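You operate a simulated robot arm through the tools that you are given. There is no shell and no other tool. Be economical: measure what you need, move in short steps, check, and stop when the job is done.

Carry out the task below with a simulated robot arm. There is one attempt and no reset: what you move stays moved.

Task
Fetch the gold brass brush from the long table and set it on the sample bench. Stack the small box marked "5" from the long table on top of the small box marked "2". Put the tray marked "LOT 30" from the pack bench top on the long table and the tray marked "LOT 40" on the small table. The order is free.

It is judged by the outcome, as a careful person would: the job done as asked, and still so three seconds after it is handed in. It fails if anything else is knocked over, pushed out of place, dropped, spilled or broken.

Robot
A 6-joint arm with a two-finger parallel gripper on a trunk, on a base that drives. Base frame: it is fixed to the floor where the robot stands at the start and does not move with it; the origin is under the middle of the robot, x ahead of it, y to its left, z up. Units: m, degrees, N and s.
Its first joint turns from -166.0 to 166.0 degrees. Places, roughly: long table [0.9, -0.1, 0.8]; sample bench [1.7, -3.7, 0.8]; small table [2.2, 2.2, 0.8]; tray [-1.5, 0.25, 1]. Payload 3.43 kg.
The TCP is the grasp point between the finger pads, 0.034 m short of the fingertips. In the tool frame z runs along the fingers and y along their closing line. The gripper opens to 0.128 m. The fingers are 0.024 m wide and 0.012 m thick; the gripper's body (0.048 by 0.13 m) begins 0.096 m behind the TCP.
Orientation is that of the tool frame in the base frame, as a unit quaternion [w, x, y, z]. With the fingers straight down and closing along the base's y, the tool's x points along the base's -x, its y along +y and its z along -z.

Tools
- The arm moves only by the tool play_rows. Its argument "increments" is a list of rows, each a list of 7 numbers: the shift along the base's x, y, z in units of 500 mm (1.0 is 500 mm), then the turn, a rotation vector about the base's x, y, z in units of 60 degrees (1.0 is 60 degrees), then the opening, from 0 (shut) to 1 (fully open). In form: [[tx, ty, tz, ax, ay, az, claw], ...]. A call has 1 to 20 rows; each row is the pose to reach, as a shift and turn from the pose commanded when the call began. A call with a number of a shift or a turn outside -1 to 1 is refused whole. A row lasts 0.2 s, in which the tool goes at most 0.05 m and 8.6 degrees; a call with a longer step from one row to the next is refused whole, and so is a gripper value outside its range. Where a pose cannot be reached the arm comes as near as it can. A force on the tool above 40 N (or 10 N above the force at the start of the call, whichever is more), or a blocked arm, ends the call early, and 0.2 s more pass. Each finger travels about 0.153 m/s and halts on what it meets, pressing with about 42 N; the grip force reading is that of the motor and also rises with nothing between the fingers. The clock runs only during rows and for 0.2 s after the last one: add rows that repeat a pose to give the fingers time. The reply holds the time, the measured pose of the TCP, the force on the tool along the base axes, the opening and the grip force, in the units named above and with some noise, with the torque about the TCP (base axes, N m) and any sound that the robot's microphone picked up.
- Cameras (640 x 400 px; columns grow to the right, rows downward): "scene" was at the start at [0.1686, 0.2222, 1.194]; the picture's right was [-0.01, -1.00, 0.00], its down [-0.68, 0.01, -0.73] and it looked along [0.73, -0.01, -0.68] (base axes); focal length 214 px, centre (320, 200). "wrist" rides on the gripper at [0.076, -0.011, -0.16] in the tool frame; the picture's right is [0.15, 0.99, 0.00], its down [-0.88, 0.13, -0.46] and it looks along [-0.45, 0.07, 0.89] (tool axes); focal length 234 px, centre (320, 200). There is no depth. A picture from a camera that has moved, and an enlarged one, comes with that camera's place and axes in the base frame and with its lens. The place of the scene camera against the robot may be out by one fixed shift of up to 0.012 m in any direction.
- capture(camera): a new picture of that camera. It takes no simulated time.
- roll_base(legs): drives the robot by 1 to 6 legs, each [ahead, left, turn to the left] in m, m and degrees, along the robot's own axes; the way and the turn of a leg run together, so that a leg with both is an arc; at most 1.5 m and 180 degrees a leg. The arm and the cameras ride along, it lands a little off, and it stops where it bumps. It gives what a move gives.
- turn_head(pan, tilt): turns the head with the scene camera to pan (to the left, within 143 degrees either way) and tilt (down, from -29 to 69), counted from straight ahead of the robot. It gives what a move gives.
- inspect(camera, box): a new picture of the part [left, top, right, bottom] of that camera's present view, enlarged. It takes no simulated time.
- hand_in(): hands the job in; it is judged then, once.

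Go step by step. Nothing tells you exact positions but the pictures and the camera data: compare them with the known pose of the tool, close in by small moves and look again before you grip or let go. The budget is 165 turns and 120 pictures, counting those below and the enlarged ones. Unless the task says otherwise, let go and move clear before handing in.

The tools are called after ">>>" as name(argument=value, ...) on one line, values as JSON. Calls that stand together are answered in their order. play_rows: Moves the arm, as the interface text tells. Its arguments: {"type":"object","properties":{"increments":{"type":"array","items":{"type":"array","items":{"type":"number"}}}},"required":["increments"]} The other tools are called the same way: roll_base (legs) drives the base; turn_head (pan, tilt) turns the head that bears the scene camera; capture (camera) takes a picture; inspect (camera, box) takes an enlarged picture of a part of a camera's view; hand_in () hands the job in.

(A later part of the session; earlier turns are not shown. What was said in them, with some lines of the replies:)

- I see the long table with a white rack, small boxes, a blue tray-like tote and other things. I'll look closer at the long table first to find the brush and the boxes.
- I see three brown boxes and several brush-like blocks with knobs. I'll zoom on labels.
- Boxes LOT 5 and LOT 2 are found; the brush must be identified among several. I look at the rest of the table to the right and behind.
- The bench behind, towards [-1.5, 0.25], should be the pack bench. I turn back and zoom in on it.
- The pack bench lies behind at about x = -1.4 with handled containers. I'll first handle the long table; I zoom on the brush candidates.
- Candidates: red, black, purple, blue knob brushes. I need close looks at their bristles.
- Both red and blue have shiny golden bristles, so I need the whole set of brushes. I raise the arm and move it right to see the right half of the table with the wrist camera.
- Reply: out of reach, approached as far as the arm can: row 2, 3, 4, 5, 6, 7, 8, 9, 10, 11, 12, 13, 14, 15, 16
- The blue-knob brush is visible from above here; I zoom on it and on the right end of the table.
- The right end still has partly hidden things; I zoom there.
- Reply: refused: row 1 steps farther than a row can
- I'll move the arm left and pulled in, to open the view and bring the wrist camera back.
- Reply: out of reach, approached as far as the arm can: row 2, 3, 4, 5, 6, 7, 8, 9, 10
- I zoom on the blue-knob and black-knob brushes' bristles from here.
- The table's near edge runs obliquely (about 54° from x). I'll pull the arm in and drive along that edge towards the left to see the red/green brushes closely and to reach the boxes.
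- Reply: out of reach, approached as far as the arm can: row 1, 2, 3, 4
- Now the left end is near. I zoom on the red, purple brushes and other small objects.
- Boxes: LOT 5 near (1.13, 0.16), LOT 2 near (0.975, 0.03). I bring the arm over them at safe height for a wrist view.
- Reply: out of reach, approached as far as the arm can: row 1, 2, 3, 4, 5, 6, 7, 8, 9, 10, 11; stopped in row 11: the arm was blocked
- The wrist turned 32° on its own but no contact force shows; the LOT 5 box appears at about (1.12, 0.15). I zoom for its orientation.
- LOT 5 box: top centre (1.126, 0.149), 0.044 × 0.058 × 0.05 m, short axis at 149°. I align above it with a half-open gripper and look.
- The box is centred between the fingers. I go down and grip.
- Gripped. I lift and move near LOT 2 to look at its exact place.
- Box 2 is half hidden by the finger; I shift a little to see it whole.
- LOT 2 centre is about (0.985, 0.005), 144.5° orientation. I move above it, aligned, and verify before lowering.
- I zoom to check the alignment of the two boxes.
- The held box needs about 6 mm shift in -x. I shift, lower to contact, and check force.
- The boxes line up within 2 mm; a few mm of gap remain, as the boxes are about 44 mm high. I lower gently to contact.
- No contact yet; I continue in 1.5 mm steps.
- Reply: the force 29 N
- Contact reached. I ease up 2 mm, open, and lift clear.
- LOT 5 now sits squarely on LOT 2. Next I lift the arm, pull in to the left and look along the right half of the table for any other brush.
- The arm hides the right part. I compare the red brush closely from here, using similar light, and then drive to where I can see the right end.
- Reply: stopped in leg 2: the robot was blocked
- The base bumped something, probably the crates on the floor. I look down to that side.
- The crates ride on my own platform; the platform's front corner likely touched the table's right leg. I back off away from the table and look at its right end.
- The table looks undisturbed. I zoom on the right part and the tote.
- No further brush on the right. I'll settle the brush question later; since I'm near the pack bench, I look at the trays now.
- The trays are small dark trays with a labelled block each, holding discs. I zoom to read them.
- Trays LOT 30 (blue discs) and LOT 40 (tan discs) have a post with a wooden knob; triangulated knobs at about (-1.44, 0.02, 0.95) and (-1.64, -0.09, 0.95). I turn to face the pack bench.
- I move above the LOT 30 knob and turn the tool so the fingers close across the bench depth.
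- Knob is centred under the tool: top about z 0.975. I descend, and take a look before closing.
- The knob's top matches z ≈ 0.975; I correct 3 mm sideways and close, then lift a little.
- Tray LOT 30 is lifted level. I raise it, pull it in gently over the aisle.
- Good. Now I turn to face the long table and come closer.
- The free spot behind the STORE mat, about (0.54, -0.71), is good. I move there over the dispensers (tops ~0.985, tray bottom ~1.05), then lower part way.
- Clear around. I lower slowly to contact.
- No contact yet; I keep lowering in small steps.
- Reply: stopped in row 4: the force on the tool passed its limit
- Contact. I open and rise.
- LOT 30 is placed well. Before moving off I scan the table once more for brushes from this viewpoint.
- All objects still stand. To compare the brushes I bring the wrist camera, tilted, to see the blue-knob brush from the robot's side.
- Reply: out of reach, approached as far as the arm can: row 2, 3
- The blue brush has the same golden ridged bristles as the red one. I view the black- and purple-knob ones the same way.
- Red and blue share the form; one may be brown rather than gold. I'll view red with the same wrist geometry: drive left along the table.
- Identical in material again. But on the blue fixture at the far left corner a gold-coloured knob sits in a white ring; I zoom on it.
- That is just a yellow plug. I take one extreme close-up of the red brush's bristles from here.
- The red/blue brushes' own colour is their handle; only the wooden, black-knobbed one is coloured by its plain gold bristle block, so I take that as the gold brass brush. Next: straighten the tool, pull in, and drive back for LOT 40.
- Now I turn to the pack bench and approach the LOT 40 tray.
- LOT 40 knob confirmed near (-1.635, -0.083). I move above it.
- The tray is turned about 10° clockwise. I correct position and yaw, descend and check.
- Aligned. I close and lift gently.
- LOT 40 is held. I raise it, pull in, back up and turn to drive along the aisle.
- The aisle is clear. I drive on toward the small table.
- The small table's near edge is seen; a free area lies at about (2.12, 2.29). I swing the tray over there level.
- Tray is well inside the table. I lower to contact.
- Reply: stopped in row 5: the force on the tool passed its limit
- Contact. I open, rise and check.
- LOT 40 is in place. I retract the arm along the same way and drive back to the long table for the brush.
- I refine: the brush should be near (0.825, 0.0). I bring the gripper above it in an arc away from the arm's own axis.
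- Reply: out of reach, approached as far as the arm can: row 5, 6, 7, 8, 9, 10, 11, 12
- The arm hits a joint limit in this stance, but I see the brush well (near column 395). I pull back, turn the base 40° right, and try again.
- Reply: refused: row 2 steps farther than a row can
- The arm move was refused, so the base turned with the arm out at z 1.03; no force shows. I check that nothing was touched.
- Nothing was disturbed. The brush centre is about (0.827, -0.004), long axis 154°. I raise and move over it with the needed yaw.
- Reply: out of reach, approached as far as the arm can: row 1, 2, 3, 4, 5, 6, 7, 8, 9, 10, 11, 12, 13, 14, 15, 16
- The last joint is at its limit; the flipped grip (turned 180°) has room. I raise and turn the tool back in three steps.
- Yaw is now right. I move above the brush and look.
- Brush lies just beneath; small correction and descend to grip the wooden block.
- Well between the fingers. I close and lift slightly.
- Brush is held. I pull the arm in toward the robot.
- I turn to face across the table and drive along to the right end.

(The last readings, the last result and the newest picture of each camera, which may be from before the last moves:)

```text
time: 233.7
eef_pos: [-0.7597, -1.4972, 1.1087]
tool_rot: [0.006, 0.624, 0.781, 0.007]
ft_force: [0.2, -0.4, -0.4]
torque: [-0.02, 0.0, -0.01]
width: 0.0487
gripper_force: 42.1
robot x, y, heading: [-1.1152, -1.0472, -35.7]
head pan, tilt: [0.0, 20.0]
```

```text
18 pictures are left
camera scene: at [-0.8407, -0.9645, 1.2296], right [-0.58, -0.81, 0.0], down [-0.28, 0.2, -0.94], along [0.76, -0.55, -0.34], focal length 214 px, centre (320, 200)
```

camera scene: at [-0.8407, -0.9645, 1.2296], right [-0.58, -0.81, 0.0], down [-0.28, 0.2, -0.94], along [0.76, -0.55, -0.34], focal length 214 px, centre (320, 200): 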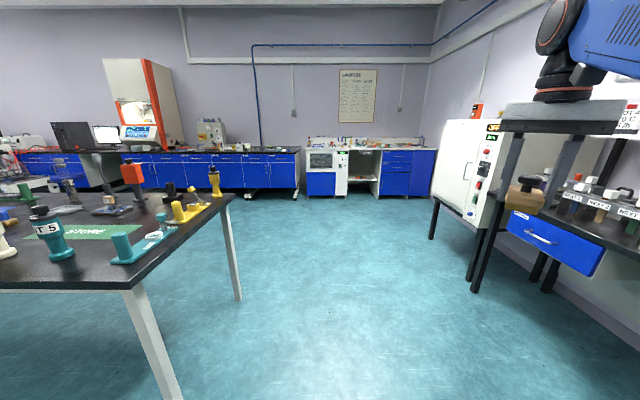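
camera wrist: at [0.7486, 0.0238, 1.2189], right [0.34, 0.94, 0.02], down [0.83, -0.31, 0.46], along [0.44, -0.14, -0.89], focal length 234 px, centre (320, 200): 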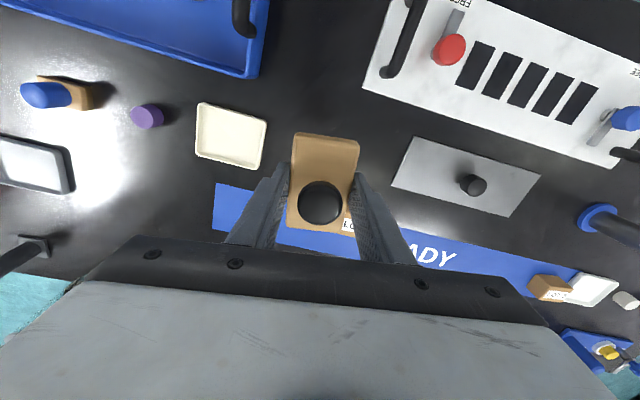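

The sample bench is straight ahead, floor clear. I drive toward it.

>>> roll_base(legs=[[1.2, -0.1, 0], [1.1, -0.1, 0]])

>>> turn_head(pan=0, tilt=30)

>>> capture(camera="scene")

```text
time: 245.1
eef_pos: [1.0, -2.9984, 1.1086]
tool_rot: [0.007, 0.623, 0.782, 0.008]
ft_force: [-0.1, 0.2, -1.3]
torque: [0.04, 0.0, 0.01]
width: 0.0491
gripper_force: 41.9
robot x, y, heading: [0.6433, -2.5498, -35.3]
head pan, tilt: [0.0, 20.0]
```

```text
time: 245.8
eef_pos: [1.0004, -2.9977, 1.1094]
tool_rot: [0.007, 0.623, 0.782, 0.008]
ft_force: [-0.1, 0.2, -1.0]
torque: [0.01, 0.02, 0.01]
width: 0.0491
gripper_force: 42.1
robot x, y, heading: [0.6444, -2.5473, -35.2]
head pan, tilt: [0.0, 30.0]
```

```text
17 pictures are left
camera scene: at [0.9142, -2.4636, 1.2137], right [-0.58, -0.82, 0.0], down [-0.41, 0.29, -0.87], along [0.71, -0.5, -0.5], focal length 214 px, centre (320, 200)
```

scene: 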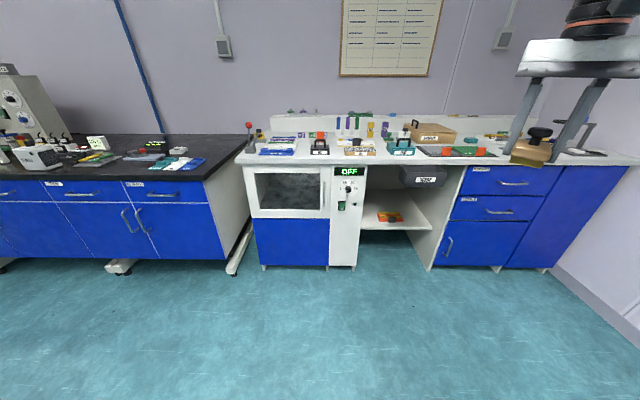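

I zoom on the sample bench top to find a free spot.

>>> inspect(camera="scene", box=[225, 105, 485, 185])

```text
2.46 times, centred on (355, 145) of scene
camera zoom: at [0.9142, -2.4636, 1.2137], right [-0.58, -0.82, 0.0], down [-0.41, 0.29, -0.87], along [0.71, -0.5, -0.5], focal length 528 px, centre (234, 335)
```

zoom: 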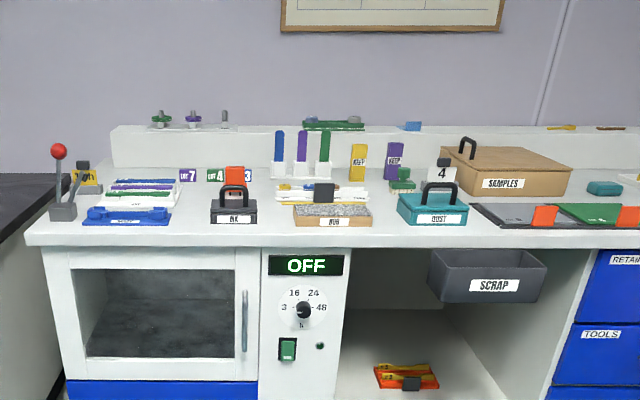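

There is a free front strip between the INK box and the blue pad, about (2.02–0, …): n 3.42. I drive closer, a little to the left.

>>> roll_base(legs=[[0.55, 0.33, 0]])

>>> turn_head(pan=10, tilt=38)

>>> capture(camera="scene")

```text
time: 249.4
eef_pos: [1.6347, -3.0489, 1.1092]
tool_rot: [0.006, 0.624, 0.782, 0.008]
ft_force: [0.2, 0.8, -2.2]
torque: [-0.01, 0.02, -0.03]
width: 0.0491
gripper_force: 41.8
robot x, y, heading: [1.2779, -2.5939, -35.5]
head pan, tilt: [0.0, 30.0]
```

```text
time: 250.1
eef_pos: [1.6354, -3.049, 1.1091]
tool_rot: [0.006, 0.625, 0.781, 0.007]
ft_force: [0.2, -0.1, -1.3]
torque: [-0.03, 0.03, 0.0]
width: 0.049
gripper_force: 41.8
robot x, y, heading: [1.2773, -2.5954, -35.4]
head pan, tilt: [10.0, 38.0]
```

```text
15 pictures are left
camera scene: at [1.5566, -2.4993, 1.2013], right [-0.43, -0.9, 0.0], down [-0.56, 0.27, -0.79], along [0.71, -0.34, -0.62], focal length 214 px, centre (320, 200)
```

scene: 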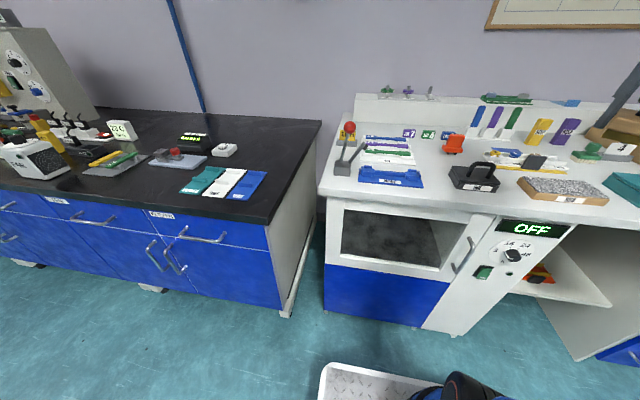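

I turn the held brush parallel to the edge and move above the free strip between the blue pad and INK, then look.

>>> play_rows(increments=[[0.06, -0.004, 0, 0, 0, -0.11, 0.15], [0.12, -0.008, 0, 0, 0, -0.22, 0.15], [0.18, -0.012, 0, 0, 0, -0.33, 0.15], [0.24, -0.017, 0, 0, 0, -0.44, 0.15], [0.3, -0.022, 0, 0, 0, -0.55, 0.15], [0.36, -0.027, 0, 0, 0, -0.66, 0.15], [0.42, -0.03, -0.03, 0, 0, -0.77, 0.15], [0.484, -0.034, -0.08, 0, 0, -0.86, 0.15], [0.484, -0.034, -0.16, 0, 0, -0.86, 0.15], [0.484, -0.034, -0.22, 0, 0, -0.86, 0.15], [0.484, -0.034, -0.22, 0, 0, -0.86, 0.15]])

>>> capture(camera="wrist")

>>> capture(camera="scene")

```text
time: 252.5
eef_pos: [1.8766, -3.0667, 0.9986]
tool_rot: [0.009, 0.902, 0.432, 0.005]
ft_force: [0.2, -0.2, -1.4]
torque: [0.03, 0.02, 0.0]
width: 0.049
gripper_force: 41.5
robot x, y, heading: [1.2793, -2.6009, -35.6]
head pan, tilt: [10.0, 38.0]
```

```text
14 pictures are left
camera wrist: at [1.9149, -2.9997, 1.1588], right [0.86, -0.51, 0.02], down [-0.46, -0.76, 0.46], along [-0.22, -0.4, -0.89], focal length 234 px, centre (320, 200)
```

wrist: 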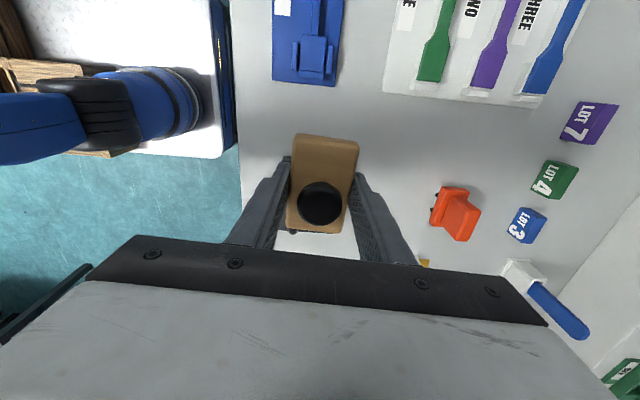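

```text
13 pictures are left
camera scene: at [1.5566, -2.4992, 1.2013], right [-0.43, -0.9, 0.0], down [-0.56, 0.26, -0.79], along [0.71, -0.34, -0.62], focal length 214 px, centre (320, 200)
```

scene: 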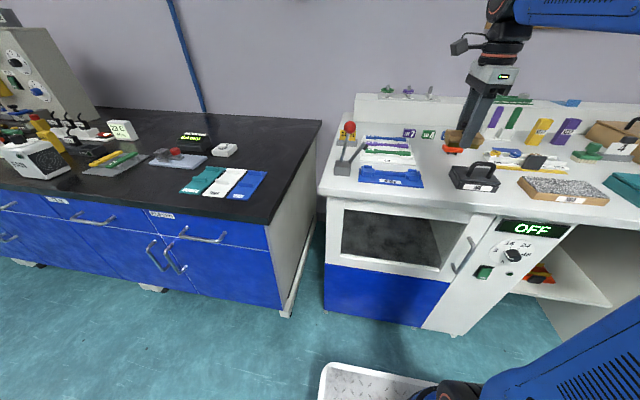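

Using both cameras, the bench top is about z 0.83 and INK's corner is closer than thought. I shift to the front strip at about (1.831, -3.035), lower part way and look again.

>>> play_rows(increments=[[-0.045, 0.03, 0, 0, 0, 0, 0.15], [-0.091, 0.063, 0, 0, 0, 0, 0.15], [-0.091, 0.063, -0.06, 0, 0, 0, 0.15], [-0.091, 0.063, -0.12, 0, 0, 0, 0.15], [-0.091, 0.063, -0.17, 0, 0, 0, 0.15], [-0.091, 0.063, -0.17, 0, 0, 0, 0.15]])

>>> capture(camera="wrist")

>>> inspect(camera="scene", box=[340, 100, 540, 240])

```text
time: 253.9
eef_pos: [1.8324, -3.0341, 0.9147]
tool_rot: [0.01, 0.902, 0.432, 0.004]
ft_force: [1.1, 2.2, 29.8]
torque: [-0.6, 0.03, 0.0]
width: 0.0492
gripper_force: 42.0
robot x, y, heading: [1.2795, -2.5969, -35.5]
head pan, tilt: [10.0, 38.0]
```

```text
12 pictures are left
camera wrist: at [1.8688, -2.967, 1.0755], right [0.86, -0.51, 0.02], down [-0.46, -0.76, 0.46], along [-0.22, -0.41, -0.89], focal length 234 px, centre (320, 200)
```

wrist: 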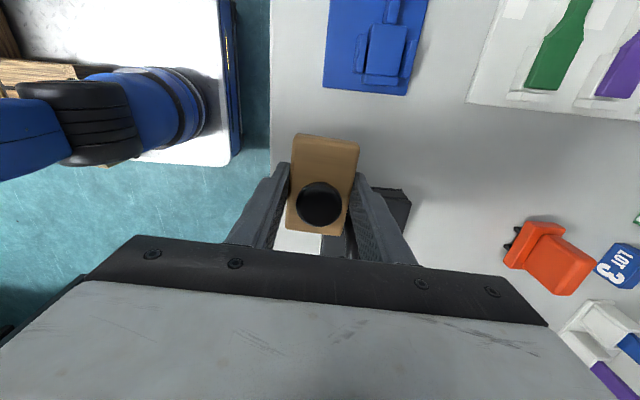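

```text
2.86 times, centred on (440, 170) of scene
camera zoom: at [1.556, -2.4986, 1.2014], right [-0.43, -0.9, 0.0], down [-0.56, 0.26, -0.79], along [0.71, -0.34, -0.62], focal length 613 px, centre (-23, 286)
```

zoom: 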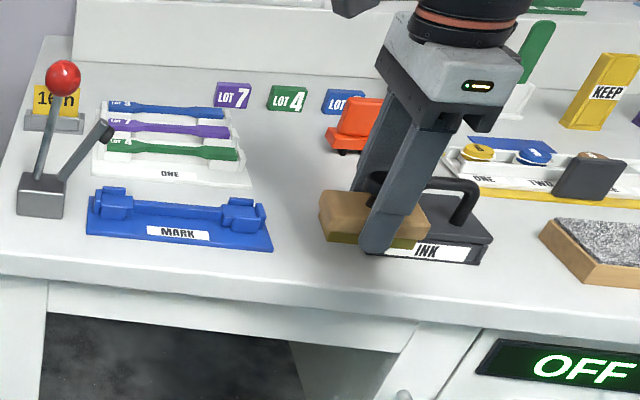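

I have touched something early (likely the INK box's edge). I lift straight up and look.

>>> play_rows(increments=[[0, 0, 0.05, 0, 0, 0, 0.15], [0, 0, 0.12, 0, 0, 0, 0.15], [0.0, 0, 0.18, 0, 0, 0, 0.15]])

>>> inspect(camera="scene", box=[340, 100, 540, 240])

```text
time: 254.7
eef_pos: [1.8319, -3.0357, 1.0044]
tool_rot: [0.008, 0.902, 0.432, 0.004]
ft_force: [-0.7, 0.4, -0.9]
torque: [0.02, 0.02, 0.0]
width: 0.0492
gripper_force: 41.4
robot x, y, heading: [1.2807, -2.5981, -35.6]
head pan, tilt: [10.0, 38.0]
```

```text
2.86 times, centred on (440, 170) of scene
camera zoom: at [1.5567, -2.4993, 1.2012], right [-0.43, -0.9, 0.0], down [-0.56, 0.26, -0.79], along [0.71, -0.34, -0.62], focal length 613 px, centre (-23, 286)
```

zoom: 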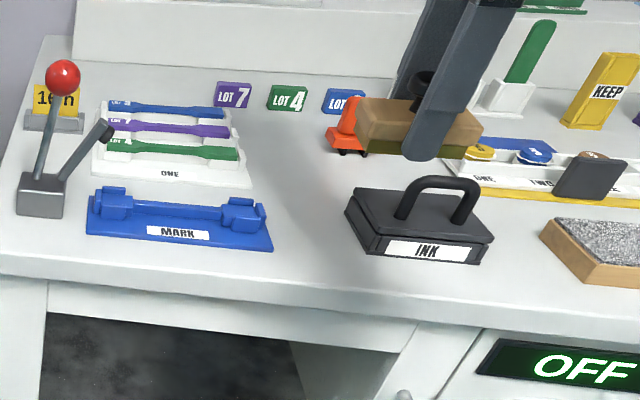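

INK hasn't moved visibly. A roomier spot lies behind INK between the white rack and the small tray, about (1.955, -3.18); I move above that and look.

>>> play_rows(increments=[[0.05, -0.064, 0, 0, 0, 0, 0.15], [0.1, -0.128, 0, 0, 0, 0, 0.15], [0.15, -0.192, 0, 0, 0, 0, 0.15], [0.2, -0.256, 0, 0, 0, 0, 0.15], [0.236, -0.299, 0, 0, 0, 0, 0.15], [0.236, -0.299, 0, 0, 0, 0, 0.15]])

>>> capture(camera="wrist")

```text
time: 256.1
eef_pos: [1.9488, -3.184, 1.0033]
tool_rot: [0.008, 0.902, 0.432, 0.004]
ft_force: [0.0, 0.4, -1.1]
torque: [0.01, -0.03, 0.01]
width: 0.0491
gripper_force: 41.3
robot x, y, heading: [1.2782, -2.5964, -35.4]
head pan, tilt: [10.0, 38.0]
```

```text
9 pictures are left
camera wrist: at [1.9877, -3.1174, 1.1641], right [0.86, -0.51, 0.02], down [-0.46, -0.76, 0.46], along [-0.22, -0.4, -0.89], focal length 234 px, centre (320, 200)
```

wrist: 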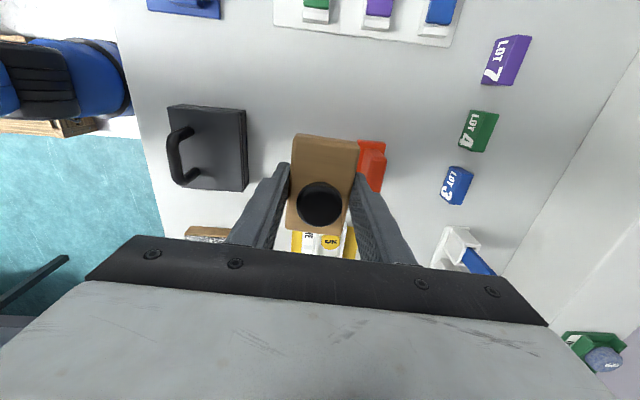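

I shift 5 cm toward the clear area (away from the orange item and tray) and lower slowly.

>>> play_rows(increments=[[0.02, 0.045, 0, 0, 0, 0, 0.15], [0.04, 0.095, 0, 0, 0, 0, 0.15], [0.04, 0.095, -0.06, 0, 0, 0, 0.15], [0.04, 0.095, -0.12, 0, 0, 0, 0.15], [0.04, 0.095, -0.17, 0, 0, 0, 0.15], [0.04, 0.095, -0.2, 0, 0, 0, 0.15], [0.04, 0.095, -0.22, 0, 0, 0, 0.15]])

>>> capture(camera="wrist")

```text
time: 257.7
eef_pos: [1.9699, -3.1361, 0.8941]
tool_rot: [0.009, 0.902, 0.432, 0.004]
ft_force: [-0.2, 0.9, 0.1]
torque: [0.02, -0.02, -0.01]
width: 0.0493
gripper_force: 41.7
robot x, y, heading: [1.2801, -2.6003, -35.6]
head pan, tilt: [10.0, 38.0]
```

```text
8 pictures are left
camera wrist: at [2.0077, -3.069, 1.054], right [0.86, -0.51, 0.02], down [-0.46, -0.76, 0.46], along [-0.22, -0.4, -0.89], focal length 234 px, centre (320, 200)
```

wrist: 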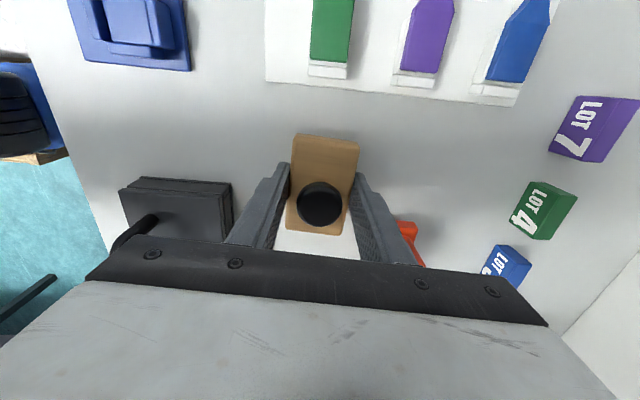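

Clear on all sides. I lower in small steps to contact.

>>> play_rows(increments=[[0, 0, -0.008, 0, 0, 0, 0.15], [0, 0, -0.016, 0, 0, 0, 0.15], [0, 0, -0.022, 0, 0, 0, 0.15], [0, 0, -0.026, 0, 0, 0, 0.15], [0, 0, -0.03, 0, 0, 0, 0.15], [0, 0, -0.034, 0, 0, 0, 0.15]])

```text
time: 258.7
eef_pos: [1.9704, -3.1374, 0.8845]
tool_rot: [0.012, 0.902, 0.432, 0.006]
ft_force: [-2.1, 1.0, 9.1]
torque: [0.44, 0.05, 0.0]
width: 0.0493
gripper_force: 42.3
robot x, y, heading: [1.2819, -2.5986, -35.4]
head pan, tilt: [10.0, 38.0]
stopped in row 4: the force on the tool passed its limit (the readings are from after the stop); the commanded pose is now the measured one
```

Contact with the bench. I open gently and rise.

>>> play_rows(increments=[[0, 0, -0.002, 0, 0, 0, 0.35], [0, 0, -0.002, 0, 0, 0, 0.45], [0, 0, -0.002, 0, 0, 0, 0.55], [0, 0, -0.002, 0, 0, 0, 0.55], [0, 0, 0.05, 0, 0, 0, 0.55], [0, 0, 0.13, 0, 0, 0, 0.55], [0, 0, 0.22, 0, 0, 0, 0.55], [0, 0, 0.31, 0, 0, 0, 0.55], [0, 0, 0.39, 0, 0, 0, 0.55]])

>>> capture(camera="wrist")

>>> inspect(camera="scene", box=[320, 80, 560, 240])

```text
time: 259.4
eef_pos: [1.9722, -3.1387, 0.8858]
tool_rot: [0.015, 0.902, 0.432, 0.006]
ft_force: [3.3, -1.9, 5.2]
torque: [0.05, 0.08, 0.0]
width: 0.0685
gripper_force: 0.1
robot x, y, heading: [1.2799, -2.6006, -35.8]
head pan, tilt: [10.0, 38.0]
stopped in row 3: the force on the tool passed its limit (the readings are from after the stop); the commanded pose is now the measured one
```

```text
7 pictures are left
camera wrist: at [2.0081, -3.0703, 1.0456], right [0.86, -0.51, 0.03], down [-0.46, -0.76, 0.46], along [-0.21, -0.41, -0.89], focal length 234 px, centre (320, 200)
```

wrist: 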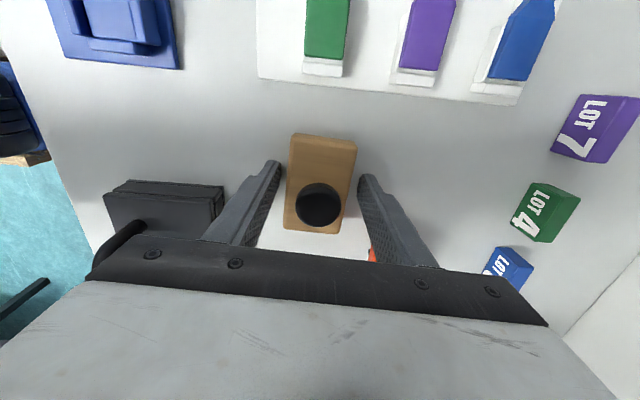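

```text
2.50 times, centred on (440, 160) of scene
camera zoom: at [1.5569, -2.4995, 1.2013], right [-0.43, -0.9, 0.0], down [-0.56, 0.26, -0.79], along [0.71, -0.34, -0.62], focal length 536 px, centre (20, 300)
```

zoom: 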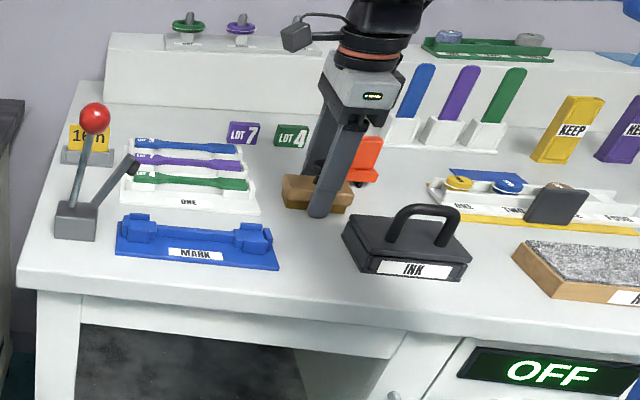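

The brush is released and rests on the bench. I rise straight up and back off.

>>> play_rows(increments=[[0, 0, 0.03, 0, 0, 0, 0.55], [0, 0, 0.1, 0, 0, 0, 0.55], [0, 0, 0.18, 0, 0, 0, 0.55], [0, 0, 0.26, 0, 0, 0, 0.55], [0, 0, 0.34, 0, 0, 0, 0.55], [0, 0, 0.4, 0, 0, 0, 0.55]])

>>> capture(camera="wrist")

```text
time: 260.8
eef_pos: [1.972, -3.1383, 1.0838]
tool_rot: [0.014, 0.902, 0.432, 0.007]
ft_force: [-0.5, -0.2, 0.0]
torque: [0.0, -0.02, -0.01]
width: 0.0707
gripper_force: 0.1
robot x, y, heading: [1.2779, -2.5983, -35.4]
head pan, tilt: [10.0, 38.0]
```

```text
5 pictures are left
camera wrist: at [2.0085, -3.0696, 1.245], right [0.86, -0.51, 0.03], down [-0.46, -0.76, 0.46], along [-0.21, -0.41, -0.89], focal length 234 px, centre (320, 200)
```

wrist: 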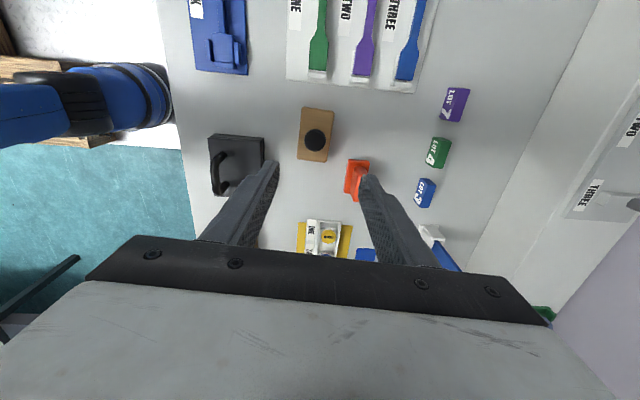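

The brush rests free on the sample bench with nothing disturbed around it. Both trays and the box stack are placed and the gripper is clear, so I hand in.

>>> hand_in()

```text
The job is handed in.
```

I handed in with all four items placed, but I'm not certain I took the right brush. Five brushes were on the long table, and none was plainly "the gold brass brush". I chose the wooden one with the black knob because its only distinct colour is its plain gold bristle block. The red- and blue-handled ones also have gold-coloured bristles.

- **Brush:** it is on the sample bench, behind the INK box. On a first try at a tighter spot I pressed down early at about 30 N, probably on the INK box. The box did not appear to move.
- **Boxes:** "5" is stacked on "2".
- **Trays:** LOT 30 is on the long table and LOT 40 is on the small table, each with its discs still in it.

Earlier, the base bumped what was probably a leg of the long table while driving. The table and everything on it looked undisturbed afterwards.
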